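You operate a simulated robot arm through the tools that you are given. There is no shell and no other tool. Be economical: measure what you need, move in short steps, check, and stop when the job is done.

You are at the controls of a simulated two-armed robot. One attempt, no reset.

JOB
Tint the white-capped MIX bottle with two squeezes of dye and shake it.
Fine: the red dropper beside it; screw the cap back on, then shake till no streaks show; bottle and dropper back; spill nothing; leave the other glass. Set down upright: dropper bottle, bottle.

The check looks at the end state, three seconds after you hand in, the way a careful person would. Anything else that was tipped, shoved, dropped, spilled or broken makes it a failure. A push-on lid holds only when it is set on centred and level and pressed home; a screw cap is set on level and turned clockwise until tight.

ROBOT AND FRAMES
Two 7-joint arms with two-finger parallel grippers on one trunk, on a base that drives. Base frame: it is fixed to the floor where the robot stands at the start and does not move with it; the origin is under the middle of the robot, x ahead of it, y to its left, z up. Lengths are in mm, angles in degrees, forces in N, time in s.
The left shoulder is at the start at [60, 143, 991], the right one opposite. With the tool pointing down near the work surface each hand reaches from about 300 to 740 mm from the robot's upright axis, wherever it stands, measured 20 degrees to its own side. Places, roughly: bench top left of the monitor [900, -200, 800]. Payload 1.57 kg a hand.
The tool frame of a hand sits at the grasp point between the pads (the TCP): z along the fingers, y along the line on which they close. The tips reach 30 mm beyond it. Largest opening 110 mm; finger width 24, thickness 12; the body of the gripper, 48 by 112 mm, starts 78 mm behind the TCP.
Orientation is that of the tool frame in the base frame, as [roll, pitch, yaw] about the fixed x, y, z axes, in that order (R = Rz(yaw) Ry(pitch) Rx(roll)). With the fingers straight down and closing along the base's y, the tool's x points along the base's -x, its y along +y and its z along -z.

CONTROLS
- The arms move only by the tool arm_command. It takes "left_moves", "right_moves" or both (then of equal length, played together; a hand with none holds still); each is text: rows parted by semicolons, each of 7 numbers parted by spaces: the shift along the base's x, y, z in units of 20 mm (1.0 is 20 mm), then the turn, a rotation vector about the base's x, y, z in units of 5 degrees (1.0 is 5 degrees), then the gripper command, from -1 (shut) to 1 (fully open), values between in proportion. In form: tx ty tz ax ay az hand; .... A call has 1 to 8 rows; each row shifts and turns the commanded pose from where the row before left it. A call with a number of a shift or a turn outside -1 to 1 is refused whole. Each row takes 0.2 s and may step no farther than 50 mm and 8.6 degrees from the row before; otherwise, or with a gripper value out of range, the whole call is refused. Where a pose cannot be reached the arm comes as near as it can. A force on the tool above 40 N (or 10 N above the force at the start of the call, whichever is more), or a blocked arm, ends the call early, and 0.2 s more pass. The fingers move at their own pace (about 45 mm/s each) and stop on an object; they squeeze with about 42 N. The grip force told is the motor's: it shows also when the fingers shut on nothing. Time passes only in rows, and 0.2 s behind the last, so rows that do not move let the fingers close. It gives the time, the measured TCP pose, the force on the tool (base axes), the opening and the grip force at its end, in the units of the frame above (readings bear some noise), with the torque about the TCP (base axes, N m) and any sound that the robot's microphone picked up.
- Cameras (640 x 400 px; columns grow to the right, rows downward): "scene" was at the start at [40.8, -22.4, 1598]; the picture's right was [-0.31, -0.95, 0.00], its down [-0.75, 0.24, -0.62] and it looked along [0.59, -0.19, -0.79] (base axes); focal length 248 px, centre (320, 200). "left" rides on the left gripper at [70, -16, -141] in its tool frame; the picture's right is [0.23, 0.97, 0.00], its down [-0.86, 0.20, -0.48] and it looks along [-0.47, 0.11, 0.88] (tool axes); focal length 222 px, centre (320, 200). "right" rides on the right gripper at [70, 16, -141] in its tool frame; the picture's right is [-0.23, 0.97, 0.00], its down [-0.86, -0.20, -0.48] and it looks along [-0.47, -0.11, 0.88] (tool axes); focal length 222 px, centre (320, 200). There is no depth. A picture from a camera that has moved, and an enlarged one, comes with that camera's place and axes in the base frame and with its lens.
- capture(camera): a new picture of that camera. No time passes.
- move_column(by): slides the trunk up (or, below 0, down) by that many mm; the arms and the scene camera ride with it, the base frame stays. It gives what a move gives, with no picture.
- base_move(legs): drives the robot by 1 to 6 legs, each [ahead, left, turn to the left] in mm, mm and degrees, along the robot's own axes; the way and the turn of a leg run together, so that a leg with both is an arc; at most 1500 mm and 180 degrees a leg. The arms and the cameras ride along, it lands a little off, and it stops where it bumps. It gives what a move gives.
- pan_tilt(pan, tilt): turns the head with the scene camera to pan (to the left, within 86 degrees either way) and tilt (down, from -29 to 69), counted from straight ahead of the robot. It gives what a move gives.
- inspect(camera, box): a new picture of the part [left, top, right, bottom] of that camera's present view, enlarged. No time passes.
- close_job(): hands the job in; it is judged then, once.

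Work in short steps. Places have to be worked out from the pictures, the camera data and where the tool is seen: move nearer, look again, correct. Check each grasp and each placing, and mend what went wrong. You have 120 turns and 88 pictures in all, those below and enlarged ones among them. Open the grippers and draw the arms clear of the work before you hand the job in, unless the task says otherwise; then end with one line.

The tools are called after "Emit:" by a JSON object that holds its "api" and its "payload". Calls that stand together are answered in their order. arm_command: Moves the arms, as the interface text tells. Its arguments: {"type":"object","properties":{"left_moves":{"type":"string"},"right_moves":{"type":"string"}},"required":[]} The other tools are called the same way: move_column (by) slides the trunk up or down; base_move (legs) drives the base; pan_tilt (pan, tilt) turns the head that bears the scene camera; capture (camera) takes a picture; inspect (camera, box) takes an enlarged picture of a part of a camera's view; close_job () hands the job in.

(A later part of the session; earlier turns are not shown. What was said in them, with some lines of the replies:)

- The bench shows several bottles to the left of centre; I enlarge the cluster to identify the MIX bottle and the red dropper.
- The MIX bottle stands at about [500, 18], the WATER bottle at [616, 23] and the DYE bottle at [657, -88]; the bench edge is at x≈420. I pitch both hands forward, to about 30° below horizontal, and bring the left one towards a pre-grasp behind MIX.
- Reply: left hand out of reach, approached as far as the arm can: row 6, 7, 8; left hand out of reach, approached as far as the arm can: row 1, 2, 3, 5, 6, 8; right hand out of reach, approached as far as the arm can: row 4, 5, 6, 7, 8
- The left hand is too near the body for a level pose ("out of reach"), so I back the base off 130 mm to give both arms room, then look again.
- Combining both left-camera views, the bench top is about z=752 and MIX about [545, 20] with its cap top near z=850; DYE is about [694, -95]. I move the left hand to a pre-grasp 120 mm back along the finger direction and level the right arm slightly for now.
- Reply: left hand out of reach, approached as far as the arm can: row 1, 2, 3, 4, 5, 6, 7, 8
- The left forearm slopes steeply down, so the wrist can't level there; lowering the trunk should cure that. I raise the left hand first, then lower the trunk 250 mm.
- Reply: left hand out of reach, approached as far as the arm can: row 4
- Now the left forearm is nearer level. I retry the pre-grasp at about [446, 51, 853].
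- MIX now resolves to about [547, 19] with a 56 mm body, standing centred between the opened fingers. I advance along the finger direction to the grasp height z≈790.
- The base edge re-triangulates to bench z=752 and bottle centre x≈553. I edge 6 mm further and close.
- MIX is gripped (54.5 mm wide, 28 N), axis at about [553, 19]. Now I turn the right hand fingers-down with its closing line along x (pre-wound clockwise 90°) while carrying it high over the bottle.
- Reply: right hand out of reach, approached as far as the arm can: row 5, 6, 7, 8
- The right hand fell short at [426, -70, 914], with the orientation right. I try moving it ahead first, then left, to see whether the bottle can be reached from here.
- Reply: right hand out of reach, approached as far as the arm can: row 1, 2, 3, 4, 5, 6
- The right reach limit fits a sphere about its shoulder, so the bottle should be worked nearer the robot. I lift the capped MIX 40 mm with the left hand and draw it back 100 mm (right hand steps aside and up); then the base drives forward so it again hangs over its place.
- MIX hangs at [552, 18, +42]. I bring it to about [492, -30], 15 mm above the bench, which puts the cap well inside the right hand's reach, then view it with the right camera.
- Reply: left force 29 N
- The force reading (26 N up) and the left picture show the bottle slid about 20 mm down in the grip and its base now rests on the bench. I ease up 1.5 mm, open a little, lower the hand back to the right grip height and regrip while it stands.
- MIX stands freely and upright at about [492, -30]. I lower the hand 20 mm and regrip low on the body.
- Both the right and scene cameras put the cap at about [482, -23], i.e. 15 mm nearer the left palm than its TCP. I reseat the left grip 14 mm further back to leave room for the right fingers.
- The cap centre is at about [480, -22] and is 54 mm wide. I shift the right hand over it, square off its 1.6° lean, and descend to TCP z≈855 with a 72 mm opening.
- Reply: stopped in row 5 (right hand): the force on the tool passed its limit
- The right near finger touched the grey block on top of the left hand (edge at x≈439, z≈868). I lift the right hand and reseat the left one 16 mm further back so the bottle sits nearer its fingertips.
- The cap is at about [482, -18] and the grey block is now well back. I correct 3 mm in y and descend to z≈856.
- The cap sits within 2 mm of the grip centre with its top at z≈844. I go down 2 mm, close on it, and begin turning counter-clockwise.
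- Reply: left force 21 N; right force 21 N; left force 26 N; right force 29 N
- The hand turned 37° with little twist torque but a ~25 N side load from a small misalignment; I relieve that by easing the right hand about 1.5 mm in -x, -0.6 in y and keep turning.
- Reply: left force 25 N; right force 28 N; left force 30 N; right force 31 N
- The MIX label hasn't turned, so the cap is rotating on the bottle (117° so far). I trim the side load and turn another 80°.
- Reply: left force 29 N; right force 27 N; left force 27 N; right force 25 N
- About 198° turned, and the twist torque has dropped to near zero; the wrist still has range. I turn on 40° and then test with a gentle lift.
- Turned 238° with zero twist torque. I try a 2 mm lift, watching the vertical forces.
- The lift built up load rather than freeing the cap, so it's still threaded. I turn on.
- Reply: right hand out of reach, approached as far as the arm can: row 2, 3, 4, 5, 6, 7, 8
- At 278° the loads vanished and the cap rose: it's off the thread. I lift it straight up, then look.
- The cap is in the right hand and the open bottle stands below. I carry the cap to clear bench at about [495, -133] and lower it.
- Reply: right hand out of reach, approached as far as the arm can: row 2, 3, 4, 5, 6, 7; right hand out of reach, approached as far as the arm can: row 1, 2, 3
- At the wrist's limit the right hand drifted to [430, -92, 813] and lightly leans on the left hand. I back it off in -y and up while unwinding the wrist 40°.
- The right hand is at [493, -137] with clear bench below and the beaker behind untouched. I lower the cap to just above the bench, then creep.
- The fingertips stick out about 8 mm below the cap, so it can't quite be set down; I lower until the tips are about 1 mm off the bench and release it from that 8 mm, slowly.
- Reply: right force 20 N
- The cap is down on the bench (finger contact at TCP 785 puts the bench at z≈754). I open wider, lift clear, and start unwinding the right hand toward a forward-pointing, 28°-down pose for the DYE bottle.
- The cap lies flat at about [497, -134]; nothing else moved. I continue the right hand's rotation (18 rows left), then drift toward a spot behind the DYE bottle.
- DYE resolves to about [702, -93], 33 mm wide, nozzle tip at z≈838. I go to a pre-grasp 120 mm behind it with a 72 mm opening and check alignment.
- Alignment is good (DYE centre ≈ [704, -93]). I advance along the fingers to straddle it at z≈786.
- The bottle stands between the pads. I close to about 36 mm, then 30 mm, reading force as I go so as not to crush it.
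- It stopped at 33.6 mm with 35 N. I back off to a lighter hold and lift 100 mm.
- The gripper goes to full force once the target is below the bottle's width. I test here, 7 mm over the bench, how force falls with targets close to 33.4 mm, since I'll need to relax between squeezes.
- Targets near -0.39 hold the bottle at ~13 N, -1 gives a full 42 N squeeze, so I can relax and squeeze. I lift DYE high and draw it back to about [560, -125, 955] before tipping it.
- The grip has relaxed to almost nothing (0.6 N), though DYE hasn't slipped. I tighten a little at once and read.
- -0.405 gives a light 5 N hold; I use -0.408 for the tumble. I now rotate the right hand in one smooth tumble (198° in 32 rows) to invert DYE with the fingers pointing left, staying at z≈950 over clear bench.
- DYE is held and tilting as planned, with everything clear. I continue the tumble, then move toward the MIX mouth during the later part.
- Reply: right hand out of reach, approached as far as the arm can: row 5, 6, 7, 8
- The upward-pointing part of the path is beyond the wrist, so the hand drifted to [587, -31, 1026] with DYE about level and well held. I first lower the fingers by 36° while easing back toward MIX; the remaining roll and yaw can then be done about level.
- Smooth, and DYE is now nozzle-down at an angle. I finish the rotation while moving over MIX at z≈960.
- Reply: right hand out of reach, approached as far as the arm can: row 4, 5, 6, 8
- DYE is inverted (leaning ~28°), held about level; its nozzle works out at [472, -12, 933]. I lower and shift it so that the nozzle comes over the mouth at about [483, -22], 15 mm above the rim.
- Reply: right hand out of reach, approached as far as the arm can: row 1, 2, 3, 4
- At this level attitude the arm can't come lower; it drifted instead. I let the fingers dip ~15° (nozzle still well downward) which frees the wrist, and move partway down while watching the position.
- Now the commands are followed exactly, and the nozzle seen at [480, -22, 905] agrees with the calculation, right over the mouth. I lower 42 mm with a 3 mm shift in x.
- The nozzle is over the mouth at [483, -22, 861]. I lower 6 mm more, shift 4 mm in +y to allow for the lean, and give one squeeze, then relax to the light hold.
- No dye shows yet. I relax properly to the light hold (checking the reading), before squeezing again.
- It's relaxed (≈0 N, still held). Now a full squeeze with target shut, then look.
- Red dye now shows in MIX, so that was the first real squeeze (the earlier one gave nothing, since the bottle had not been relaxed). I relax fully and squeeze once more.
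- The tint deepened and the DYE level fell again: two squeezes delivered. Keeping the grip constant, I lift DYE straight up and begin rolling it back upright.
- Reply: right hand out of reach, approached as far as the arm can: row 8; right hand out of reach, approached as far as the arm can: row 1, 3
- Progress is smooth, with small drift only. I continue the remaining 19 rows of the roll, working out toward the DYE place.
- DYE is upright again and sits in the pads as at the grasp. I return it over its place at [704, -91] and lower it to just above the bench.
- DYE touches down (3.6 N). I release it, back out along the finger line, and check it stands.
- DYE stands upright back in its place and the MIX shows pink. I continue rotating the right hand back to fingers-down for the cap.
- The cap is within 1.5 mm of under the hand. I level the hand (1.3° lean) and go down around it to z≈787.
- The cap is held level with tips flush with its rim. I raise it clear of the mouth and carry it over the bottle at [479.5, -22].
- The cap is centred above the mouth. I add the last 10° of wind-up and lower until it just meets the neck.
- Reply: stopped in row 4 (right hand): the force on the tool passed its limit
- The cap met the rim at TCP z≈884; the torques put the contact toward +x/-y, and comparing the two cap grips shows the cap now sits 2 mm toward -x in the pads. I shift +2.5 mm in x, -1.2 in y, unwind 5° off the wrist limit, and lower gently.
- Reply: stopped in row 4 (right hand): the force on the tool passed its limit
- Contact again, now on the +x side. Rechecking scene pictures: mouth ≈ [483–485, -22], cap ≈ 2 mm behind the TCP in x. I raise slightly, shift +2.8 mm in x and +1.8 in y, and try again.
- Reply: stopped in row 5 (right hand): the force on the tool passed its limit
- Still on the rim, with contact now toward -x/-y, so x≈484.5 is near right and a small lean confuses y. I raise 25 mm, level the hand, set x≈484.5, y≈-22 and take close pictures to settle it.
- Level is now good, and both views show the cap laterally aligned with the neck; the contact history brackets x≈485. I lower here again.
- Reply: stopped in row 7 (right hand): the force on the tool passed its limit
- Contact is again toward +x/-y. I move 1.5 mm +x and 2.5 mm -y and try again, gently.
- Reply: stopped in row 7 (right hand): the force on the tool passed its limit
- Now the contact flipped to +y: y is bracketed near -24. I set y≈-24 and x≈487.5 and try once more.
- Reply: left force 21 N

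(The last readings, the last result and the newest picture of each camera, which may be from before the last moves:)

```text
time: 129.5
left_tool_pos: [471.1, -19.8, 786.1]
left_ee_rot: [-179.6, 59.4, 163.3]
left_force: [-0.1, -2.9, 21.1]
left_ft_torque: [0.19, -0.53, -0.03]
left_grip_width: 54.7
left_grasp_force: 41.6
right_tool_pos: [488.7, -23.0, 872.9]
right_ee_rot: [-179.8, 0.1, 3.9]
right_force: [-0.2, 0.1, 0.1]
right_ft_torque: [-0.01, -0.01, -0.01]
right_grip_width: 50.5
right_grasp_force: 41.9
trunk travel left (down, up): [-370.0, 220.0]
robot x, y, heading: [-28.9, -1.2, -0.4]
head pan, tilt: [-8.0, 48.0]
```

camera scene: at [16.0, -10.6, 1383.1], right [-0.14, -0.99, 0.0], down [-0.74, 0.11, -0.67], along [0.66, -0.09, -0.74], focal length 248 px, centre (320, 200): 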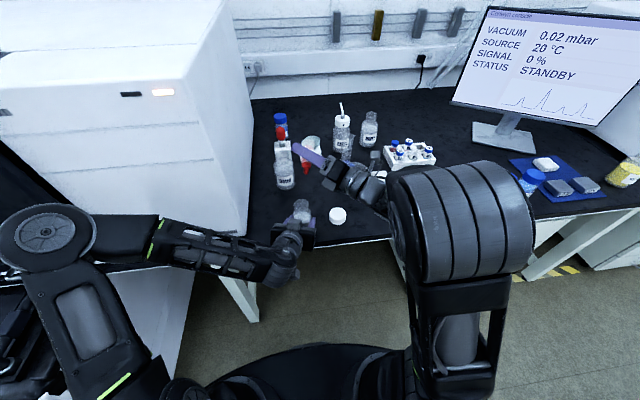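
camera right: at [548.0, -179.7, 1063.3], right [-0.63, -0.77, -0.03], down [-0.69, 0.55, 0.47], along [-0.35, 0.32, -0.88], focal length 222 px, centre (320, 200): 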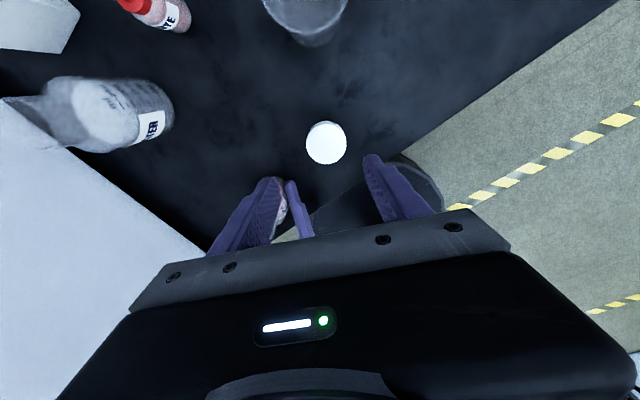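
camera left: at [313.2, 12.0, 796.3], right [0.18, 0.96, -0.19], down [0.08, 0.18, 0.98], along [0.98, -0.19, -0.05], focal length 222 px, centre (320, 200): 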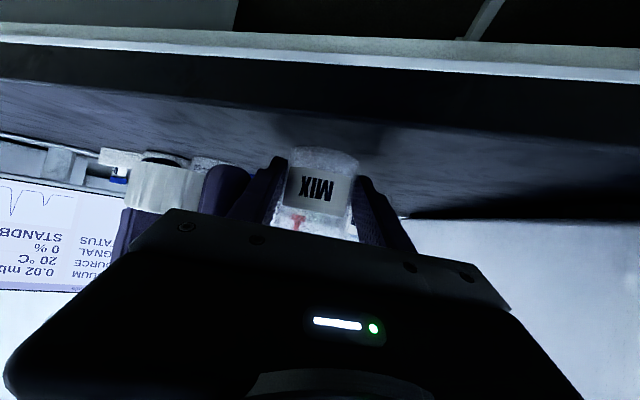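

The cap slipped over the neck: z=873 with no load. I lower it gently until it rests on the thread.

Emit:
{"api": "arm_command", "payload": {"right_moves": "0 0 -0.08 0 0 0 -1;0 0 -0.08 0 0 0 -1;0 0 -0.06 0 0 0 -1"}}

```text
time: 130.3
left_tool_pos: [469.8, -18.7, 784.6]
left_ee_rot: [-179.5, 59.6, 163.3]
left_force: [0.7, -1.9, 21.6]
left_ft_torque: [0.15, -0.44, -0.03]
left_grip_width: 54.7
left_grasp_force: 42.3
right_tool_pos: [488.6, -23.9, 868.0]
right_ee_rot: [-179.9, 0.3, 3.8]
right_force: [0.4, 0.4, -0.6]
right_ft_torque: [0.04, 0.01, 0.0]
right_grip_width: 50.2
right_grasp_force: 42.0
trunk travel left (down, up): [-370.0, 220.0]
robot x, y, heading: [-32.0, 0.5, -0.6]
head pan, tilt: [-8.0, 48.0]
```

Emit:
{"api": "arm_command", "payload": {"right_moves": "0 0 -0.06 0 0 0 -1;0 0 -0.06 0 0 0 -1;0 0 -0.06 0 0 0 -1"}}

```text
time: 131.1
left_tool_pos: [471.5, -20.3, 785.5]
left_ee_rot: [-179.5, 59.4, 163.3]
left_force: [5.3, -5.8, 18.4]
left_ft_torque: [0.31, -0.58, -0.06]
left_grip_width: 54.8
left_grasp_force: 42.5
right_tool_pos: [488.9, -23.3, 864.7]
right_ee_rot: [-179.8, 0.0, 3.8]
right_force: [-1.8, 1.6, 5.1]
right_ft_torque: [-0.51, 0.04, -0.02]
right_grip_width: 50.3
right_grasp_force: 42.1
trunk travel left (down, up): [-370.0, 220.0]
robot x, y, heading: [-31.8, 1.8, -0.2]
head pan, tilt: [-8.0, 48.0]
```

It rests with about 5 N at z=864.7. I now turn it clockwise with a very slight downward feed.

Emit:
{"api": "arm_command", "payload": {"right_moves": "0 0 -0.003 0 0 -1 -1;0 0 -0.003 0 0 -1 -1;0 0 -0.003 0 0 -1 -1;0 0 -0.003 0 0 -1 -1;0 0 -0.003 0 0 -1 -1;0 0 -0.003 0 0 -1 -1;0 0 -0.003 0 0 -1 -1;0 0 -0.003 0 0 -1 -1"}}

Emit:
{"api": "arm_command", "payload": {"right_moves": "0 0 -0.003 0 0 -1 -1;0 0 -0.003 0 0 -1 -1;0 0 -0.003 0 0 -1 -1;0 0 -0.003 0 0 -1 -1;0 0 -0.003 0 0 -1 -1;0 0 -0.003 0 0 -1 -1;0 0 -0.003 0 0 -1 -1;0 0 -0.003 0 0 -1 -1"}}

```text
time: 132.9
left_tool_pos: [471.6, -18.5, 785.1]
left_ee_rot: [-179.6, 59.4, 163.4]
left_force: [10.6, 3.2, 15.4]
left_ft_torque: [-0.46, -0.33, -0.09]
left_grip_width: 55.0
left_grasp_force: 42.1
right_tool_pos: [486.7, -24.8, 864.7]
right_ee_rot: [-179.8, 0.3, -36.5]
right_force: [-9.3, -14.0, 18.1]
right_ft_torque: [-0.75, 0.47, 0.04]
right_grip_width: 50.3
right_grasp_force: 42.7
trunk travel left (down, up): [-370.0, 220.0]
robot x, y, heading: [-31.6, -3.2, -0.1]
head pan, tilt: [-8.0, 48.0]
```

```text
time: 134.6
left_tool_pos: [472.6, -18.2, 784.8]
left_ee_rot: [-179.5, 59.5, 163.7]
left_force: [-0.2, 2.3, 6.4]
left_ft_torque: [0.13, 0.06, 0.1]
left_grip_width: 54.9
left_grasp_force: 41.5
right_tool_pos: [485.8, -25.5, 865.1]
right_ee_rot: [179.9, 0.1, -72.8]
right_force: [-2.6, -3.3, 11.4]
right_ft_torque: [0.01, -0.04, 0.02]
right_grip_width: 50.3
right_grasp_force: 41.7
trunk travel left (down, up): [-370.0, 220.0]
robot x, y, heading: [-30.9, 1.4, -0.2]
head pan, tilt: [-8.0, 48.0]
stopped in row 8 (right hand): the force on the tool passed its limit (the readings are from after the stop); the commanded pose is now the measured one
```

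The turn loaded up because the cap sits ~2.5 mm off the hand's axis and so orbits. I open, let the cap rest on the neck, and check that it sits level.

Emit:
{"api": "arm_command", "payload": {"right_moves": "0 0 0 0 0 0 0;0 0 0 0 0 0 0.25;-0.04 0.12 0 0 0 0 0.3;0 0 0.4 0 0 1 0.3;0 0 0.4 0 0 1 0.3;0 0 0 0 0 1 0.3;0 0 0 0 0 1 0.3;0 0 0 0 0 1 0.3"}}

Emit:
{"api": "inspect", "payload": {"camera": "scene", "box": [280, 175, 320, 215]}}

Emit:
{"api": "inspect", "payload": {"camera": "right", "box": [250, 100, 390, 240]}}

```text
time: 136.4
left_tool_pos: [471.1, -17.5, 783.9]
left_ee_rot: [-179.6, 59.4, 163.6]
left_force: [1.8, -3.6, 14.1]
left_ft_torque: [0.07, -0.56, -0.16]
left_grip_width: 54.7
left_grasp_force: 41.8
right_tool_pos: [485.6, -22.8, 878.0]
right_ee_rot: [179.8, 0.0, -47.7]
right_force: [0.0, 0.5, 0.6]
right_ft_torque: [0.02, 0.01, 0.01]
right_grip_width: 71.5
right_grasp_force: 0.1
trunk travel left (down, up): [-370.0, 220.0]
robot x, y, heading: [-28.4, 0.7, -0.4]
head pan, tilt: [-8.0, 48.0]
```

```text
10.00 times, centred on (300, 195) of scene
camera zoom: at [15.6, -11.3, 1383.2], right [-0.14, -0.99, 0.0], down [-0.73, 0.11, -0.67], along [0.66, -0.1, -0.74], focal length 2476 px, centre (520, 250)
```

zoom: 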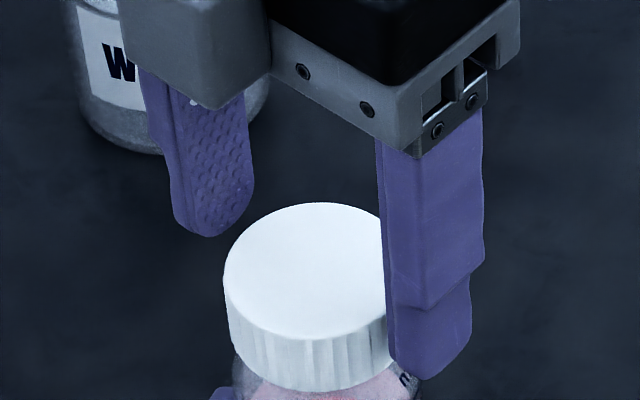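

```text
2.86 times, centred on (320, 170) of right
camera zoom: at [522.5, -84.2, 1019.3], right [-0.87, -0.49, 0.0], down [-0.43, 0.77, 0.48], along [-0.24, 0.42, -0.88], focal length 635 px, centre (320, 286)
```

zoom: 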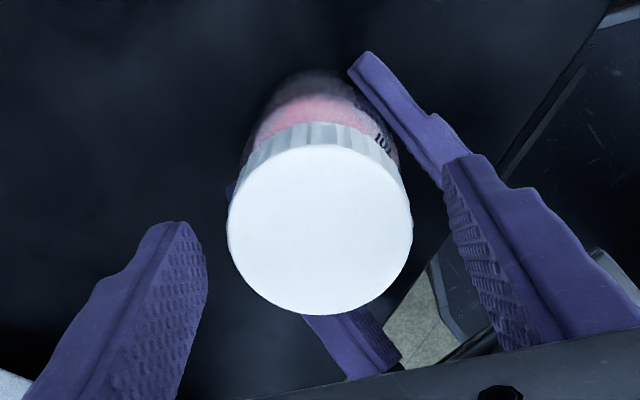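

The cap sits level, well down on the neck, centred at about [486, -21.5]. I rewind the wrist 50° above it, centre the hand, and regrip.

Emit:
{"api": "arm_command", "payload": {"right_moves": "0.04 0.06 0 0 0 1 0.3;0 0 0 0 0 1 0.3;0 0 0 0 0 1 0.3;0 0 0 0 0 1 0.3;0 0 0 0 0 1 0.3;0 0 0 0 0 1 0.3;0 0 0 0 0 1 0.3;0 0 0 0 0 1 0.3"}}

Emit:
{"api": "arm_command", "payload": {"right_moves": "0 0 0 0 0 1 0.3;0 0 0 0 0 1 0.3;0 0 -0.4 0 0 0 0.3;0 0 -0.35 0 0 0 0.3;0 0 0 0 0 0 0;0 0 0 0 0 0 -1;0 0 0 0 0 0 -1;0 0 0 0 0 0 -1"}}

```text
time: 138.2
left_tool_pos: [472.5, -18.6, 785.0]
left_ee_rot: [-179.7, 59.4, 163.5]
left_force: [3.6, -3.0, 18.1]
left_ft_torque: [0.05, -0.66, -0.15]
left_grip_width: 54.7
left_grasp_force: 42.3
right_tool_pos: [487.1, -22.2, 879.5]
right_ee_rot: [179.7, 0.0, -7.7]
right_force: [0.5, 0.7, -0.4]
right_ft_torque: [0.0, 0.0, 0.02]
right_grip_width: 71.1
right_grasp_force: 0.1
trunk travel left (down, up): [-370.0, 220.0]
robot x, y, heading: [-32.1, 0.3, -0.0]
head pan, tilt: [-8.0, 48.0]
```

```text
time: 140.0
left_tool_pos: [473.0, -18.6, 784.4]
left_ee_rot: [-179.7, 59.3, 163.6]
left_force: [2.5, -2.5, 19.5]
left_ft_torque: [0.09, -0.64, -0.08]
left_grip_width: 54.5
left_grasp_force: 42.2
right_tool_pos: [487.3, -21.6, 863.5]
right_ee_rot: [179.8, 0.0, 2.2]
right_force: [0.2, 0.4, -1.0]
right_ft_torque: [0.03, -0.01, 0.01]
right_grip_width: 50.3
right_grasp_force: 37.3
trunk travel left (down, up): [-370.0, 220.0]
robot x, y, heading: [-31.0, 1.5, -0.7]
head pan, tilt: [-8.0, 48.0]
```

Regripped with no side load. I turn clockwise 80°, watching torque and height.

Emit:
{"api": "arm_command", "payload": {"right_moves": "0 0 -0.005 0 0 -1 -1;0 0 -0.005 0 0 -1 -1;0 0 -0.005 0 0 -1 -1;0 0 -0.005 0 0 -1 -1;0 0 -0.005 0 0 -1 -1;0 0 -0.005 0 0 -1 -1;0 0 -0.005 0 0 -1 -1;0 0 -0.005 0 0 -1 -1"}}

Emit:
{"api": "arm_command", "payload": {"right_moves": "0 0 -0.005 0 0 -1 -1;0 0 -0.005 0 0 -1 -1;0 0 -0.005 0 0 -1 -1;0 0 -0.005 0 0 -1 -1;0 0 -0.005 0 0 -1 -1;0 0 -0.005 0 0 -1 -1;0 0 -0.005 0 0 -1 -1;0 0 -0.005 0 0 -1 -1"}}

```text
time: 141.8
left_tool_pos: [471.5, -17.3, 784.9]
left_ee_rot: [-179.7, 59.3, 163.5]
left_force: [3.9, 0.8, 17.8]
left_ft_torque: [-0.21, -0.21, -0.09]
left_grip_width: 54.8
left_grasp_force: 42.0
right_tool_pos: [486.5, -22.2, 864.2]
right_ee_rot: [179.6, 0.0, -37.9]
right_force: [-4.0, -5.9, -0.3]
right_ft_torque: [-0.19, 0.04, 0.01]
right_grip_width: 50.4
right_grasp_force: 42.2
trunk travel left (down, up): [-370.0, 220.0]
robot x, y, heading: [-28.6, -4.8, -0.4]
head pan, tilt: [-8.0, 48.0]
```

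```text
time: 143.6
left_tool_pos: [472.0, -17.5, 784.9]
left_ee_rot: [-179.7, 59.3, 163.7]
left_force: [13.7, 5.7, 12.9]
left_ft_torque: [-0.4, 0.37, 0.04]
left_grip_width: 54.8
left_grasp_force: 41.8
right_tool_pos: [486.3, -22.5, 861.4]
right_ee_rot: [179.6, -0.1, -77.9]
right_force: [-15.6, -11.8, 5.9]
right_ft_torque: [-0.43, 0.26, 0.03]
right_grip_width: 50.2
right_grasp_force: 41.7
trunk travel left (down, up): [-370.0, 220.0]
robot x, y, heading: [-30.0, -3.8, -0.5]
head pan, tilt: [-8.0, 48.0]
```

Emit:
{"api": "arm_command", "payload": {"right_moves": "-0.05 -0.04 -0.005 0 0 -1 -1;0 0 -0.005 0 0 -1 -1;0 0 -0.005 0 0 -1 -1;0 0 -0.005 0 0 -1 -1;0 0 -0.005 0 0 -1 -1;0 0 -0.005 0 0 -1 -1;0 0 -0.005 0 0 -1 -1;0 0 -0.005 0 0 -1 -1"}}

Emit:
{"api": "arm_command", "payload": {"right_moves": "0 0 -0.005 0 0 -1 -1;0 0 -0.005 0 0 -1 -1;0 0 -0.005 0 0 -1 -1;0 0 -0.005 0 0 -1 -1;0 0 -0.005 0 0 -1 -1;0 0 -0.005 0 0 -1 -1;0 0 -0.005 0 0 -1 -1;0 0 -0.005 0 0 -1 -1"}}

```text
time: 145.4
left_tool_pos: [471.6, -16.8, 785.0]
left_ee_rot: [-179.5, 59.3, 163.7]
left_force: [18.4, 6.6, 10.3]
left_ft_torque: [0.03, 0.51, 0.16]
left_grip_width: 54.9
left_grasp_force: 41.9
right_tool_pos: [484.0, -21.8, 862.4]
right_ee_rot: [179.6, -0.1, -117.8]
right_force: [-17.7, -7.3, 8.7]
right_ft_torque: [-0.29, 0.3, 0.05]
right_grip_width: 50.0
right_grasp_force: 42.0
trunk travel left (down, up): [-370.0, 220.0]
robot x, y, heading: [-33.0, -2.6, -0.5]
head pan, tilt: [-8.0, 48.0]
```

```text
time: 147.2
left_tool_pos: [472.1, -17.7, 785.4]
left_ee_rot: [-179.6, 59.3, 163.7]
left_force: [21.4, 2.5, 4.2]
left_ft_torque: [0.29, 0.45, 0.15]
left_grip_width: 54.9
left_grasp_force: 41.8
right_tool_pos: [484.5, -22.2, 861.2]
right_ee_rot: [179.7, 0.0, -157.9]
right_force: [-23.4, 0.8, 15.7]
right_ft_torque: [-0.13, 0.75, 0.01]
right_grip_width: 50.2
right_grasp_force: 42.2
trunk travel left (down, up): [-370.0, 220.0]
robot x, y, heading: [-31.5, 3.2, -0.7]
head pan, tilt: [-8.0, 48.0]
```

Side load and slight over-feed are building; I trim -1.2 mm in x, stop the downward feed, and turn on.

Emit:
{"api": "arm_command", "payload": {"right_moves": "-0.06 0 0.01 0 0 -1 -1;0 0 0 0 0 -1 -1;0 0 -0.002 0 0 -1 -1;0 0 -0.002 0 0 -1 -1;0 0 -0.002 0 0 -1 -1;0 0 -0.002 0 0 -1 -1;0 0 -0.002 0 0 -1 -1;0 0 -0.002 0 0 -1 -1"}}

Emit:
{"api": "arm_command", "payload": {"right_moves": "0 0 -0.002 0 0 -1 -1;0 0 -0.002 0 0 -1 -1;0 0 -0.002 0 0 -1 -1;0 0 -0.002 0 0 -1 -1;0 0 -0.002 0 0 -1 -1;0 0 -0.002 0 0 -1 -1;0 0 -0.002 0 0 -1 -1;0 0 -0.002 0 0 -1 -1"}}

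Emit:
{"api": "inspect", "payload": {"camera": "left", "box": [240, 120, 400, 240]}}

```text
time: 149.0
left_tool_pos: [470.9, -17.9, 784.4]
left_ee_rot: [-179.6, 59.4, 163.4]
left_force: [3.9, 2.0, 10.5]
left_ft_torque: [0.21, -0.55, -0.75]
left_grip_width: 55.1
left_grasp_force: 42.0
right_tool_pos: [486.2, -23.1, 861.4]
right_ee_rot: [179.8, 0.1, 162.1]
right_force: [-2.9, 2.7, 7.4]
right_ft_torque: [-0.18, 0.16, 1.0]
right_grip_width: 50.2
right_grasp_force: 42.2
trunk travel left (down, up): [-370.0, 220.0]
robot x, y, heading: [-29.8, 1.7, -0.3]
head pan, tilt: [-8.0, 48.0]
```

```text
time: 150.8
left_tool_pos: [472.4, -18.8, 784.2]
left_ee_rot: [-179.4, 59.3, 163.6]
left_force: [-1.9, -3.5, 1.2]
left_ft_torque: [0.46, -0.45, -1.0]
left_grip_width: 55.0
left_grasp_force: 42.1
right_tool_pos: [485.1, -22.0, 861.6]
right_ee_rot: [179.7, 0.1, 122.1]
right_force: [2.5, 4.5, 8.2]
right_ft_torque: [-0.19, -0.11, 1.07]
right_grip_width: 50.2
right_grasp_force: 41.9
trunk travel left (down, up): [-370.0, 220.0]
robot x, y, heading: [-32.6, -3.7, -0.1]
head pan, tilt: [-8.0, 48.0]
```

```text
3.33 times, centred on (320, 180) of left
camera zoom: at [317.4, 11.6, 795.4], right [0.17, 0.97, -0.2], down [0.08, 0.19, 0.98], along [0.98, -0.18, -0.05], focal length 740 px, centre (320, 267)
```

zoom: 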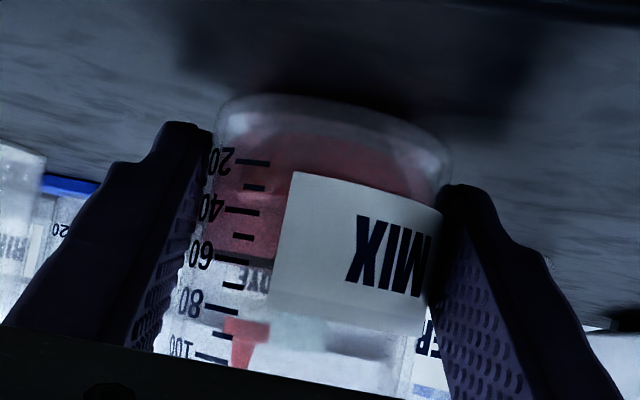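

Torque rose to 1.0 N m and the bottle began to slip in the left pads: the cap is tight. The tint shows streaks. I release the cap and withdraw the right hand up and to the right.

Emit:
{"api": "arm_command", "payload": {"right_moves": "0 0 0 0 0 0.3 0;0 0 0 0 0 0 0.25;0 0 0.2 0 0 0 0.3;0 0 0.9 0 0 0 0.3;0 0 1 0 0 0 0.3;-0.2 -0.6 0.6 0 0 0 0.3;-0.3 -1 0 0 0 0 0.3;-0.3 -1 0 0 0 0 0.3"}}

Emit:
{"api": "arm_command", "payload": {"left_moves": "0 0 0 0 0 0 0.1;0 0 0 0 0 0 0.25;0.3 -0.1 0 0 0 0 0.25;0.3 -0.1 0 0 0 0 0.25;0 0 0 0 0 0 0;0 0 0 0 0 0 -1;0 0 0 0 0 0 -1;0 0 0 0 0 0 -1", "right_moves": "-0.3 -1 0 0 0 0 0.3;-0.3 -1 0 0 0 0 0.3;-0.3 -1 0 0 0 0 0.3;-0.3 -1 0 0 0 0 0.3;-0.3 -1 0 0 0 0 0.3;-0.3 -1 0 0 0 0 0.3;0 0 0 0 0 0 0.3;0 0 0 0 0 0 0.3"}}

Emit:
{"api": "inspect", "payload": {"camera": "scene", "box": [250, 140, 370, 230]}}

Emit:
{"api": "inspect", "payload": {"camera": "left", "box": [240, 100, 400, 240]}}

```text
time: 152.6
left_tool_pos: [472.2, -18.5, 783.8]
left_ee_rot: [-179.7, 59.2, 163.6]
left_force: [0.8, 0.3, 5.4]
left_ft_torque: [-0.05, -0.27, -0.01]
left_grip_width: 54.8
left_grasp_force: 41.8
right_tool_pos: [468.1, -74.9, 915.1]
right_ee_rot: [179.8, 0.0, 123.7]
right_force: [-0.2, 0.0, -0.8]
right_ft_torque: [0.0, 0.02, -0.02]
right_grip_width: 71.6
right_grasp_force: 0.0
trunk travel left (down, up): [-370.0, 220.0]
robot x, y, heading: [-27.1, 0.0, -0.2]
head pan, tilt: [-8.0, 48.0]
```

```text
time: 154.4
left_tool_pos: [484.3, -21.6, 784.3]
left_ee_rot: [-179.6, 59.2, 163.6]
left_force: [-0.4, 0.2, 0.6]
left_ft_torque: [0.07, 0.0, 0.01]
left_grip_width: 55.5
left_grasp_force: 40.2
right_tool_pos: [434.2, -195.0, 914.4]
right_ee_rot: [179.7, 0.0, 123.7]
right_force: [0.7, 0.5, -0.4]
right_ft_torque: [0.03, -0.04, 0.02]
right_grip_width: 71.7
right_grasp_force: 0.1
trunk travel left (down, up): [-370.0, 220.0]
robot x, y, heading: [-28.8, 3.0, -0.3]
head pan, tilt: [-8.0, 48.0]
```

```text
4.44 times, centred on (310, 185) of scene
camera zoom: at [16.5, -11.0, 1383.1], right [-0.14, -0.99, 0.0], down [-0.74, 0.11, -0.67], along [0.66, -0.1, -0.74], focal length 1100 px, centre (364, 267)
```

zoom: 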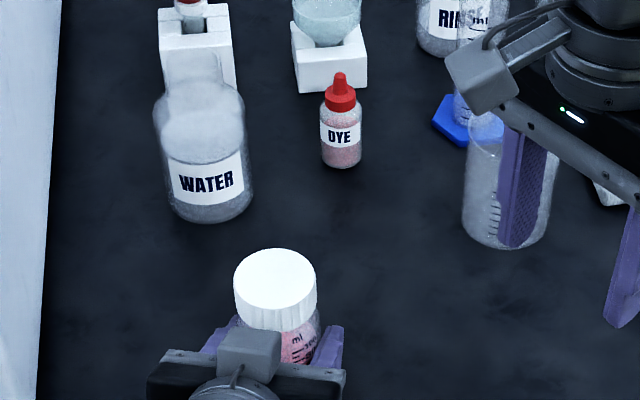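

```text
2.86 times, centred on (320, 170) of left
camera zoom: at [330.1, 7.3, 795.2], right [0.17, 0.97, -0.2], down [0.08, 0.19, 0.98], along [0.98, -0.18, -0.05], focal length 635 px, centre (320, 286)
```

zoom: 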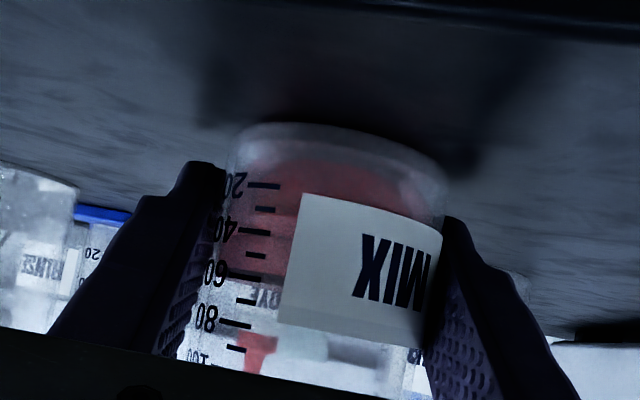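

The cap sits level and everything else is in place. I lift MIX 40 mm and try a short shake, then check for slip and streaks.

Emit:
{"api": "arm_command", "payload": {"left_moves": "0 0 1 0 0 0 -1;0 0 1 0 0 0 -1;1 0 1 0 0 0 -1;-1 0 -1 0 0 0 -1;1 0 1 0 0 0 -1;-1 0 -1 0 0 0 -1;1 0 1 0 0 0 -1;-1 0 -1 0 0 0 -1"}}

Emit:
{"api": "inspect", "payload": {"camera": "left", "box": [240, 60, 400, 240]}}

```text
time: 156.2
left_tool_pos: [483.2, -20.9, 823.3]
left_ee_rot: [-179.6, 59.1, 163.6]
left_force: [0.1, -0.5, -2.2]
left_ft_torque: [0.0, -0.02, 0.01]
left_grip_width: 55.2
left_grasp_force: 42.0
right_tool_pos: [432.9, -194.2, 913.8]
right_ee_rot: [179.9, -0.1, 123.7]
right_force: [-0.7, -0.6, 0.6]
right_ft_torque: [-0.04, -0.01, -0.03]
right_grip_width: 71.5
right_grasp_force: 0.1
trunk travel left (down, up): [-370.0, 220.0]
robot x, y, heading: [-32.7, 3.2, -0.5]
head pan, tilt: [-8.0, 48.0]
```

```text
2.22 times, centred on (320, 150) of left
camera zoom: at [329.4, 7.4, 834.9], right [0.17, 0.97, -0.2], down [0.08, 0.19, 0.98], along [0.98, -0.18, -0.05], focal length 494 px, centre (320, 311)
```

zoom: 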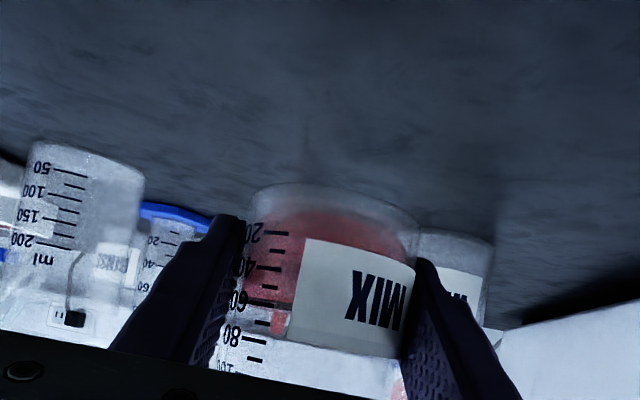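

No slip at all this time. I keep shaking, harder (all three axes), for several calls.

Emit:
{"api": "arm_command", "payload": {"left_moves": "1 0.7 1 0 0 0 -1;-1 -0.7 -1 0 0 0 -1;1 0.7 1 0 0 0 -1;-1 -0.7 -1 0 0 0 -1;1 0.7 1 0 0 0 -1;-1 -0.7 -1 0 0 0 -1;1 0.7 1 0 0 0 -1;-1 -0.7 -1 0 0 0 -1"}}

Emit:
{"api": "arm_command", "payload": {"left_moves": "1 0.7 1 0 0 0 -1;-1 -0.7 -1 0 0 0 -1;1 0.7 1 0 0 0 -1;-1 -0.7 -1 0 0 0 -1;1 0.7 1 0 0 0 -1;-1 -0.7 -1 0 0 0 -1;1 0.7 1 0 0 0 -1;-1 -0.7 -1 0 0 0 -1"}}

Emit:
{"api": "arm_command", "payload": {"left_moves": "1 0.7 1 0 0 0 -1;-1 -0.7 -1 0 0 0 -1;1 0.7 1 0 0 0 -1;-1 -0.7 -1 0 0 0 -1;1 0.7 1 0 0 0 -1;-1 -0.7 -1 0 0 0 -1;1 0.7 1 0 0 0 -1;-1 -0.7 -1 0 0 0 -1"}}

Emit:
{"api": "inspect", "payload": {"camera": "left", "box": [240, 60, 400, 240]}}

```text
time: 158.0
left_tool_pos: [484.2, -22.4, 823.5]
left_ee_rot: [-179.6, 59.4, 163.6]
left_force: [0.4, -0.1, -2.6]
left_ft_torque: [-0.02, 0.0, -0.02]
left_grip_width: 55.1
left_grasp_force: 41.8
right_tool_pos: [432.7, -194.0, 915.2]
right_ee_rot: [179.8, 0.0, 123.7]
right_force: [0.0, -0.6, 0.9]
right_ft_torque: [-0.01, -0.04, -0.02]
right_grip_width: 71.5
right_grasp_force: 0.1
trunk travel left (down, up): [-370.0, 220.0]
robot x, y, heading: [-28.2, -0.8, -0.5]
head pan, tilt: [-8.0, 48.0]
```

```text
time: 159.8
left_tool_pos: [485.3, -23.4, 824.1]
left_ee_rot: [-179.6, 59.2, 163.5]
left_force: [-0.6, -0.3, -1.3]
left_ft_torque: [0.0, -0.02, -0.01]
left_grip_width: 55.1
left_grasp_force: 42.2
right_tool_pos: [432.9, -195.4, 914.3]
right_ee_rot: [179.8, 0.0, 123.7]
right_force: [0.3, 0.5, 0.7]
right_ft_torque: [-0.06, 0.03, 0.0]
right_grip_width: 71.3
right_grasp_force: 0.1
trunk travel left (down, up): [-370.0, 220.0]
robot x, y, heading: [-28.3, 1.7, -0.4]
head pan, tilt: [-8.0, 48.0]
```

```text
time: 161.6
left_tool_pos: [486.0, -22.7, 822.9]
left_ee_rot: [-179.6, 59.2, 163.6]
left_force: [0.4, 0.1, -2.3]
left_ft_torque: [0.04, 0.01, -0.01]
left_grip_width: 55.1
left_grasp_force: 42.1
right_tool_pos: [433.3, -196.0, 915.8]
right_ee_rot: [179.9, 0.0, 123.8]
right_force: [-0.7, -0.2, -0.4]
right_ft_torque: [0.03, -0.02, -0.03]
right_grip_width: 71.5
right_grasp_force: 0.0
trunk travel left (down, up): [-370.0, 220.0]
robot x, y, heading: [-31.6, -1.4, -0.3]
head pan, tilt: [-8.0, 48.0]
```

```text
2.22 times, centred on (320, 150) of left
camera zoom: at [330.6, 6.7, 834.8], right [0.17, 0.97, -0.2], down [0.08, 0.19, 0.98], along [0.98, -0.18, -0.05], focal length 494 px, centre (320, 311)
```

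zoom: 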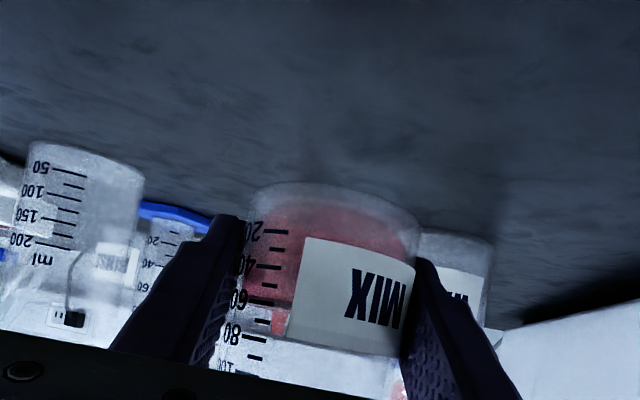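

More even already. I shake on with added rocking, then look closely.

Emit:
{"api": "arm_command", "payload": {"left_moves": "1 0.7 1 0.28 0.9 0 -1;-1 -0.7 -1 -0.28 -0.9 0 -1;1 0.7 1 0.28 0.9 0 -1;-1 -0.7 -1 -0.28 -0.9 0 -1;1 0.7 1 0.28 0.9 0 -1;-1 -0.7 -1 -0.28 -0.9 0 -1;1 0.7 1 0.28 0.9 0 -1;-1 -0.7 -1 -0.28 -0.9 0 -1"}}

Emit:
{"api": "arm_command", "payload": {"left_moves": "1 0.7 1 0.28 0.9 0 -1;-1 -0.7 -1 -0.28 -0.9 0 -1;1 0.7 1 0.28 0.9 0 -1;-1 -0.7 -1 -0.28 -0.9 0 -1;1 0.7 1 0.28 0.9 0 -1;-1 -0.7 -1 -0.28 -0.9 0 -1;1 0.7 1 0.28 0.9 0 -1;-1 -0.7 -1 -0.28 -0.9 0 -1"}}

Emit:
{"api": "arm_command", "payload": {"left_moves": "0 0 1 0 0 0 -1;0 0 -1 0 0 0 -1;0 0 1 0 0 0 -1;0 0 -1 0 0 0 -1;0 0 1 0 0 0 -1;0 0 -1 0 0 0 -1;0 0 1 0 0 0 -1;0 0 -1 0 0 0 -1"}}

Emit:
{"api": "inspect", "payload": {"camera": "left", "box": [260, 110, 360, 200]}}

```text
time: 163.4
left_tool_pos: [484.8, -22.0, 824.1]
left_ee_rot: [-179.5, 59.3, 163.7]
left_force: [0.4, -0.3, -2.2]
left_ft_torque: [0.02, -0.01, 0.0]
left_grip_width: 54.9
left_grasp_force: 42.1
right_tool_pos: [433.3, -195.2, 915.9]
right_ee_rot: [179.8, 0.0, 123.7]
right_force: [-0.5, -0.1, -0.4]
right_ft_torque: [0.0, -0.04, 0.0]
right_grip_width: 71.7
right_grasp_force: 0.0
trunk travel left (down, up): [-370.0, 220.0]
robot x, y, heading: [-29.8, -2.0, -0.1]
head pan, tilt: [-8.0, 48.0]
```

```text
time: 165.2
left_tool_pos: [485.8, -22.4, 826.8]
left_ee_rot: [-179.6, 59.3, 163.6]
left_force: [-0.9, 0.5, -2.1]
left_ft_torque: [-0.01, 0.0, -0.01]
left_grip_width: 54.9
left_grasp_force: 42.4
right_tool_pos: [433.9, -194.5, 915.1]
right_ee_rot: [179.8, 0.0, 123.8]
right_force: [-0.7, -0.6, 0.6]
right_ft_torque: [0.03, -0.01, 0.03]
right_grip_width: 71.3
right_grasp_force: 0.1
trunk travel left (down, up): [-370.0, 220.0]
robot x, y, heading: [-29.0, -2.5, -0.2]
head pan, tilt: [-8.0, 48.0]
```

```text
time: 167.0
left_tool_pos: [483.0, -21.4, 824.4]
left_ee_rot: [-179.6, 59.4, 163.6]
left_force: [-0.4, -0.4, -1.0]
left_ft_torque: [-0.02, -0.01, -0.03]
left_grip_width: 55.1
left_grasp_force: 42.3
right_tool_pos: [434.0, -194.6, 916.3]
right_ee_rot: [179.8, 0.1, 123.6]
right_force: [-0.4, -0.5, -0.4]
right_ft_torque: [0.02, 0.01, -0.03]
right_grip_width: 71.4
right_grasp_force: 0.1
trunk travel left (down, up): [-370.0, 220.0]
robot x, y, heading: [-30.4, 0.4, -0.5]
head pan, tilt: [-8.0, 48.0]
```

```text
4.44 times, centred on (310, 155) of left
camera zoom: at [329.7, 7.4, 835.1], right [0.17, 0.97, -0.2], down [0.08, 0.19, 0.98], along [0.98, -0.18, -0.05], focal length 987 px, centre (364, 400)
```

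zoom: 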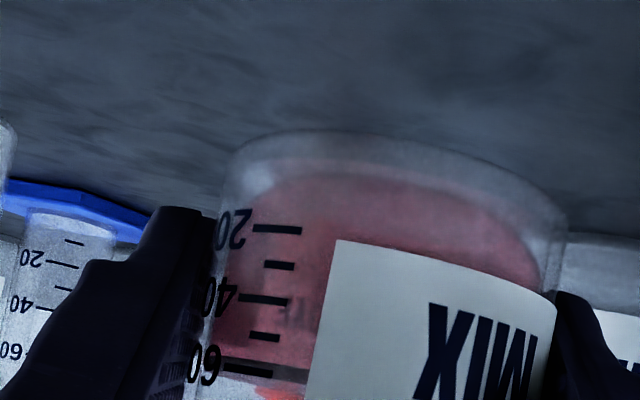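

It looks nearly uniform. I shake three more calls for certainty and check from the scene camera.

Emit:
{"api": "arm_command", "payload": {"left_moves": "1 0.7 1 0.28 0.9 0 -1;-1 -0.7 -1 -0.28 -0.9 0 -1;1 0.7 1 0.28 0.9 0 -1;-1 -0.7 -1 -0.28 -0.9 0 -1;1 0.7 1 0.28 0.9 0 -1;-1 -0.7 -1 -0.28 -0.9 0 -1;1 0.7 1 0.28 0.9 0 -1;-1 -0.7 -1 -0.28 -0.9 0 -1"}}

Emit:
{"api": "arm_command", "payload": {"left_moves": "1 0.7 1 0.28 0.9 0 -1;-1 -0.7 -1 -0.28 -0.9 0 -1;1 0.7 1 0.28 0.9 0 -1;-1 -0.7 -1 -0.28 -0.9 0 -1;1 0.7 1 0.28 0.9 0 -1;-1 -0.7 -1 -0.28 -0.9 0 -1;1 0.7 1 0.28 0.9 0 -1;-1 -0.7 -1 -0.28 -0.9 0 -1"}}

Emit:
{"api": "arm_command", "payload": {"left_moves": "0.5 1 1 0 0 0 -1;-0.5 -1 -1 0 0 0 -1;0.5 1 1 0 0 0 -1;-0.5 -1 -1 0 0 0 -1;0.5 1 1 0 0 0 -1;-0.5 -1 -1 0 0 0 -1;0.5 1 1 0 0 0 -1;-0.5 -1 -1 0 0 0 -1"}}

Emit:
{"api": "inspect", "payload": {"camera": "scene", "box": [275, 180, 325, 220]}}

Emit:
{"api": "inspect", "payload": {"camera": "left", "box": [260, 110, 360, 200]}}

```text
time: 168.8
left_tool_pos: [484.5, -20.2, 822.4]
left_ee_rot: [-179.6, 59.3, 163.7]
left_force: [-1.2, -0.2, -1.4]
left_ft_torque: [0.01, -0.03, 0.03]
left_grip_width: 55.3
left_grasp_force: 42.0
right_tool_pos: [434.1, -194.0, 914.6]
right_ee_rot: [179.7, 0.0, 123.8]
right_force: [-0.2, -0.2, 0.8]
right_ft_torque: [-0.03, -0.01, 0.02]
right_grip_width: 71.3
right_grasp_force: 0.1
trunk travel left (down, up): [-370.0, 220.0]
robot x, y, heading: [-32.8, 4.3, -0.4]
head pan, tilt: [-8.0, 48.0]
```

```text
time: 170.6
left_tool_pos: [483.7, -22.0, 824.0]
left_ee_rot: [-179.6, 59.3, 163.8]
left_force: [0.6, -0.2, -1.1]
left_ft_torque: [-0.02, -0.01, 0.0]
left_grip_width: 54.9
left_grasp_force: 41.9
right_tool_pos: [433.3, -194.5, 915.3]
right_ee_rot: [179.8, 0.0, 123.7]
right_force: [0.1, 0.3, 0.3]
right_ft_torque: [0.01, -0.01, -0.02]
right_grip_width: 71.5
right_grasp_force: 0.0
trunk travel left (down, up): [-370.0, 220.0]
robot x, y, heading: [-32.6, -1.2, -0.3]
head pan, tilt: [-8.0, 48.0]
```

```text
time: 172.4
left_tool_pos: [484.7, -21.7, 823.8]
left_ee_rot: [-179.6, 59.2, 163.6]
left_force: [0.0, 0.1, -1.8]
left_ft_torque: [-0.02, 0.0, -0.02]
left_grip_width: 55.0
left_grasp_force: 42.1
right_tool_pos: [434.3, -195.2, 914.6]
right_ee_rot: [179.9, 0.0, 123.7]
right_force: [-0.4, 0.0, -0.9]
right_ft_torque: [0.0, -0.03, 0.01]
right_grip_width: 71.3
right_grasp_force: 0.2
trunk travel left (down, up): [-370.0, 220.0]
robot x, y, heading: [-31.5, 0.5, -0.2]
head pan, tilt: [-8.0, 48.0]
```

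```text
10.00 times, centred on (300, 200) of scene
camera zoom: at [16.6, -11.1, 1383.1], right [-0.14, -0.99, 0.0], down [-0.74, 0.11, -0.67], along [0.66, -0.1, -0.74], focal length 2476 px, centre (520, 200)
```

zoom: 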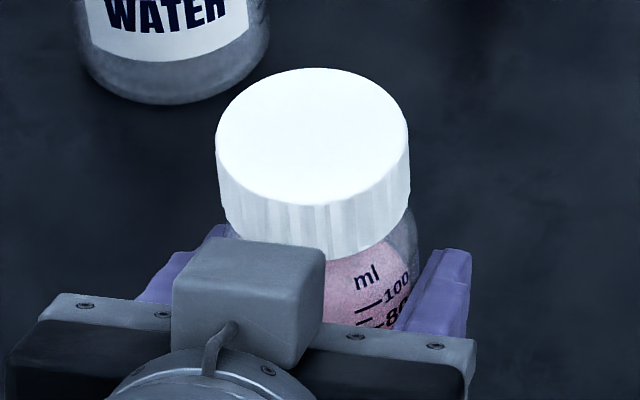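

```text
4.44 times, centred on (310, 155) of left
camera zoom: at [330.0, 7.3, 835.1], right [0.17, 0.97, -0.2], down [0.08, 0.19, 0.98], along [0.98, -0.18, -0.05], focal length 987 px, centre (364, 400)
```

zoom: 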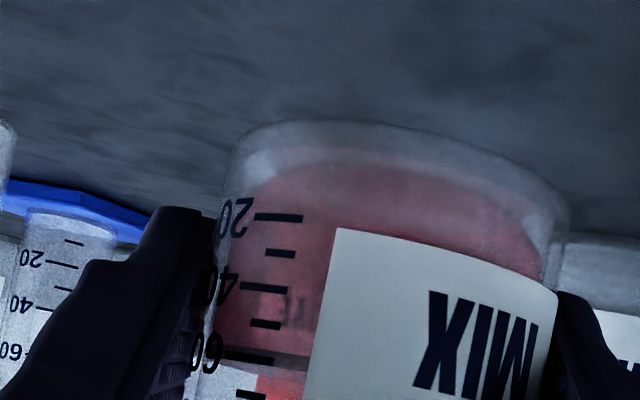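

The tint is now uniform with no streaks. I carry MIX back over its original place [553, 19] and lower it to just above the bench.

Emit:
{"api": "arm_command", "payload": {"left_moves": "0.66 0.4 0 0 0 0 -1;0.66 0.4 0 0 0 0 -1;0.66 0.4 0 0 0 0 -1;0.66 0.4 0 0 0 0 -1;0.66 0.4 0 0 0 0 -1;0 0 -0.9 0 0 0 -1;0 0 -0.7 0 0 0 -1;0 0 -0.15 0 0 0 -1"}}

```text
time: 174.2
left_tool_pos: [550.7, 17.4, 789.4]
left_ee_rot: [-179.6, 59.2, 163.6]
left_force: [-1.0, 0.1, -0.8]
left_ft_torque: [-0.01, -0.06, -0.02]
left_grip_width: 54.9
left_grasp_force: 41.8
right_tool_pos: [433.7, -194.5, 914.9]
right_ee_rot: [179.8, 0.0, 123.7]
right_force: [-0.5, 0.5, 0.0]
right_ft_torque: [-0.04, 0.0, -0.02]
right_grip_width: 71.5
right_grasp_force: 0.0
trunk travel left (down, up): [-370.0, 220.0]
robot x, y, heading: [-29.7, -1.9, -0.3]
head pan, tilt: [-8.0, 48.0]
```

It is over its place, about 3 mm up. I creep down to contact.

Emit:
{"api": "arm_command", "payload": {"left_moves": "0.05 0.05 -0.08 0 0 0 -1;0 0 -0.06 0 0 0 -1;0 0 -0.05 0 0 0 -1"}}

```text
time: 175.0
left_tool_pos: [550.8, 18.9, 788.5]
left_ee_rot: [-179.9, 59.8, 163.4]
left_force: [-1.6, 0.3, 20.9]
left_ft_torque: [-0.07, -0.51, -0.06]
left_grip_width: 55.1
left_grasp_force: 42.1
right_tool_pos: [431.7, -195.0, 916.0]
right_ee_rot: [179.8, 0.0, 123.7]
right_force: [0.1, 0.1, 0.4]
right_ft_torque: [0.02, 0.0, 0.0]
right_grip_width: 71.5
right_grasp_force: 0.1
trunk travel left (down, up): [-370.0, 220.0]
robot x, y, heading: [-28.1, -4.1, -0.4]
head pan, tilt: [-8.0, 48.0]
```

Contact (21 N). I ease off 1.5 mm, open, and withdraw along the finger line.

Emit:
{"api": "arm_command", "payload": {"left_moves": "0 0 0.07 0 0 0 -1;0 0 0 0 0 0 0.15;0 0 0 0 0 0 0.4;0 0 0 0 0 0 0.4;-0.4 0.12 0.24 0 0 0 0.4;-0.8 0.25 0.48 0 0 0 0.4;-0.8 0.25 0.48 0 0 0 0.4;-0.8 0.25 0.48 0 0 0 0.4"}}

Emit:
{"api": "arm_command", "payload": {"left_moves": "-0.8 0.25 0.48 0 0 0 0.5;-0.8 0.25 0.48 0 0 0 0.6;-0.8 0.25 0.6 0 0 0 1;-0.8 0.25 0.6 0 0 0 1;-0.8 0.25 0.6 0 0 0 1;-0.8 0 0.8 0 0 0 1", "right_moves": "-0.5 -0.5 0.2 0 0 0 1;-0.5 -0.5 0.2 0 0 0 1;-0.5 -0.5 0.2 0 0 0 1;-0.5 -0.5 0.2 0 0 0 1;-0.5 -0.5 0.2 0 0 0 1;-0.5 -0.5 0.2 0 0 0 1"}}

Emit:
{"api": "inspect", "payload": {"camera": "scene", "box": [230, 100, 430, 235]}}

```text
time: 176.8
left_tool_pos: [496.2, 36.8, 819.8]
left_ee_rot: [-179.6, 59.3, 163.6]
left_force: [-0.2, 0.3, 0.2]
left_ft_torque: [-0.02, -0.02, -0.02]
left_grip_width: 76.9
left_grasp_force: 0.1
right_tool_pos: [433.2, -194.6, 915.2]
right_ee_rot: [179.7, 0.1, 123.7]
right_force: [-0.3, -1.5, -0.1]
right_ft_torque: [0.0, 0.0, 0.02]
right_grip_width: 71.5
right_grasp_force: 0.2
trunk travel left (down, up): [-370.0, 220.0]
robot x, y, heading: [-30.6, -1.7, -0.4]
head pan, tilt: [-8.0, 48.0]
```

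```text
time: 178.2
left_tool_pos: [440.7, 45.0, 907.7]
left_ee_rot: [-179.6, 59.1, 163.8]
left_force: [0.1, 0.2, -0.6]
left_ft_torque: [0.02, 0.04, -0.02]
left_grip_width: 110.0
left_grasp_force: 0.1
left hand out of reach, approached as far as the arm can: row 3, 4, 5, 6
right_tool_pos: [373.4, -253.8, 938.9]
right_ee_rot: [179.6, 0.0, 123.7]
right_force: [-1.3, 0.6, 0.2]
right_ft_torque: [0.04, 0.0, -0.02]
right_grip_width: 110.1
right_grasp_force: 0.0
trunk travel left (down, up): [-370.0, 220.0]
robot x, y, heading: [-27.9, -1.7, -0.4]
head pan, tilt: [-8.0, 48.0]
```

```text
2.96 times, centred on (330, 168) of scene
camera zoom: at [16.2, -10.9, 1383.1], right [-0.14, -0.99, 0.0], down [-0.74, 0.11, -0.67], along [0.66, -0.1, -0.74], focal length 734 px, centre (290, 296)
```

zoom: 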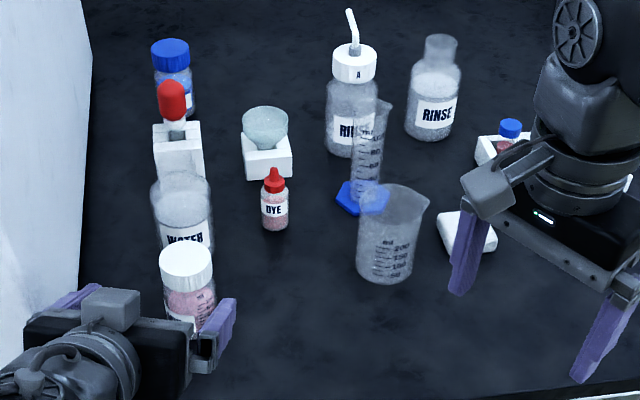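

MIX and DYE both stand upright in their places, the tint is even, and nothing else moved. I back the base off 150 mm to draw the arms clear and take a last look.

Emit:
{"api": "base_move", "payload": {"legs": [[-150, 0, 0]]}}

Emit:
{"api": "capture", "payload": {"camera": "scene"}}

```text
time: 179.6
left_tool_pos: [289.7, 46.3, 906.9]
left_ee_rot: [-179.6, 59.2, 163.6]
left_force: [-0.4, -0.3, 0.1]
left_ft_torque: [0.0, -0.02, 0.04]
left_grip_width: 110.0
left_grasp_force: 0.0
right_tool_pos: [221.1, -253.3, 938.8]
right_ee_rot: [179.7, 0.0, 123.7]
right_force: [0.5, 0.0, 0.3]
right_ft_torque: [0.0, -0.03, 0.0]
right_grip_width: 110.0
right_grasp_force: 0.0
trunk travel left (down, up): [-370.0, 220.0]
robot x, y, heading: [-182.0, -0.5, -0.5]
head pan, tilt: [-8.0, 48.0]
```

```text
2 pictures are left
camera scene: at [-135.0, -10.2, 1383.2], right [-0.14, -0.99, 0.0], down [-0.73, 0.11, -0.67], along [0.66, -0.1, -0.74], focal length 248 px, centre (320, 200)
```

scene: 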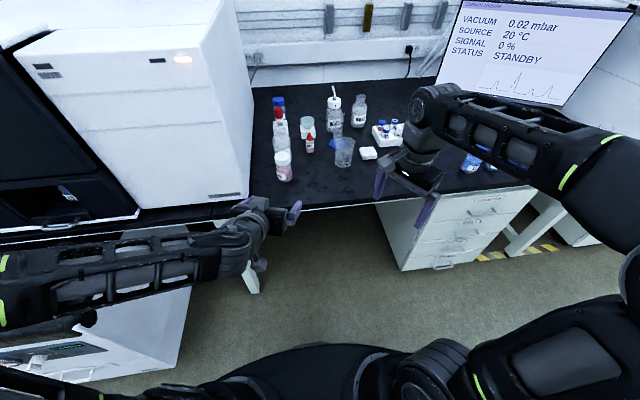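

Both bottles are upright and in place, the arms are clear, and the grippers are open. I hand the job in.

Emit:
{"api": "close_job", "payload": {}}

```text
The job is handed in.
```

I gave the MIX bottle two squeezes of red dye, screwed its cap back on tight and shook it until no streaks showed; it and the dropper bottle are back upright in their places, with no spill or shifted glass visible in the last pictures.
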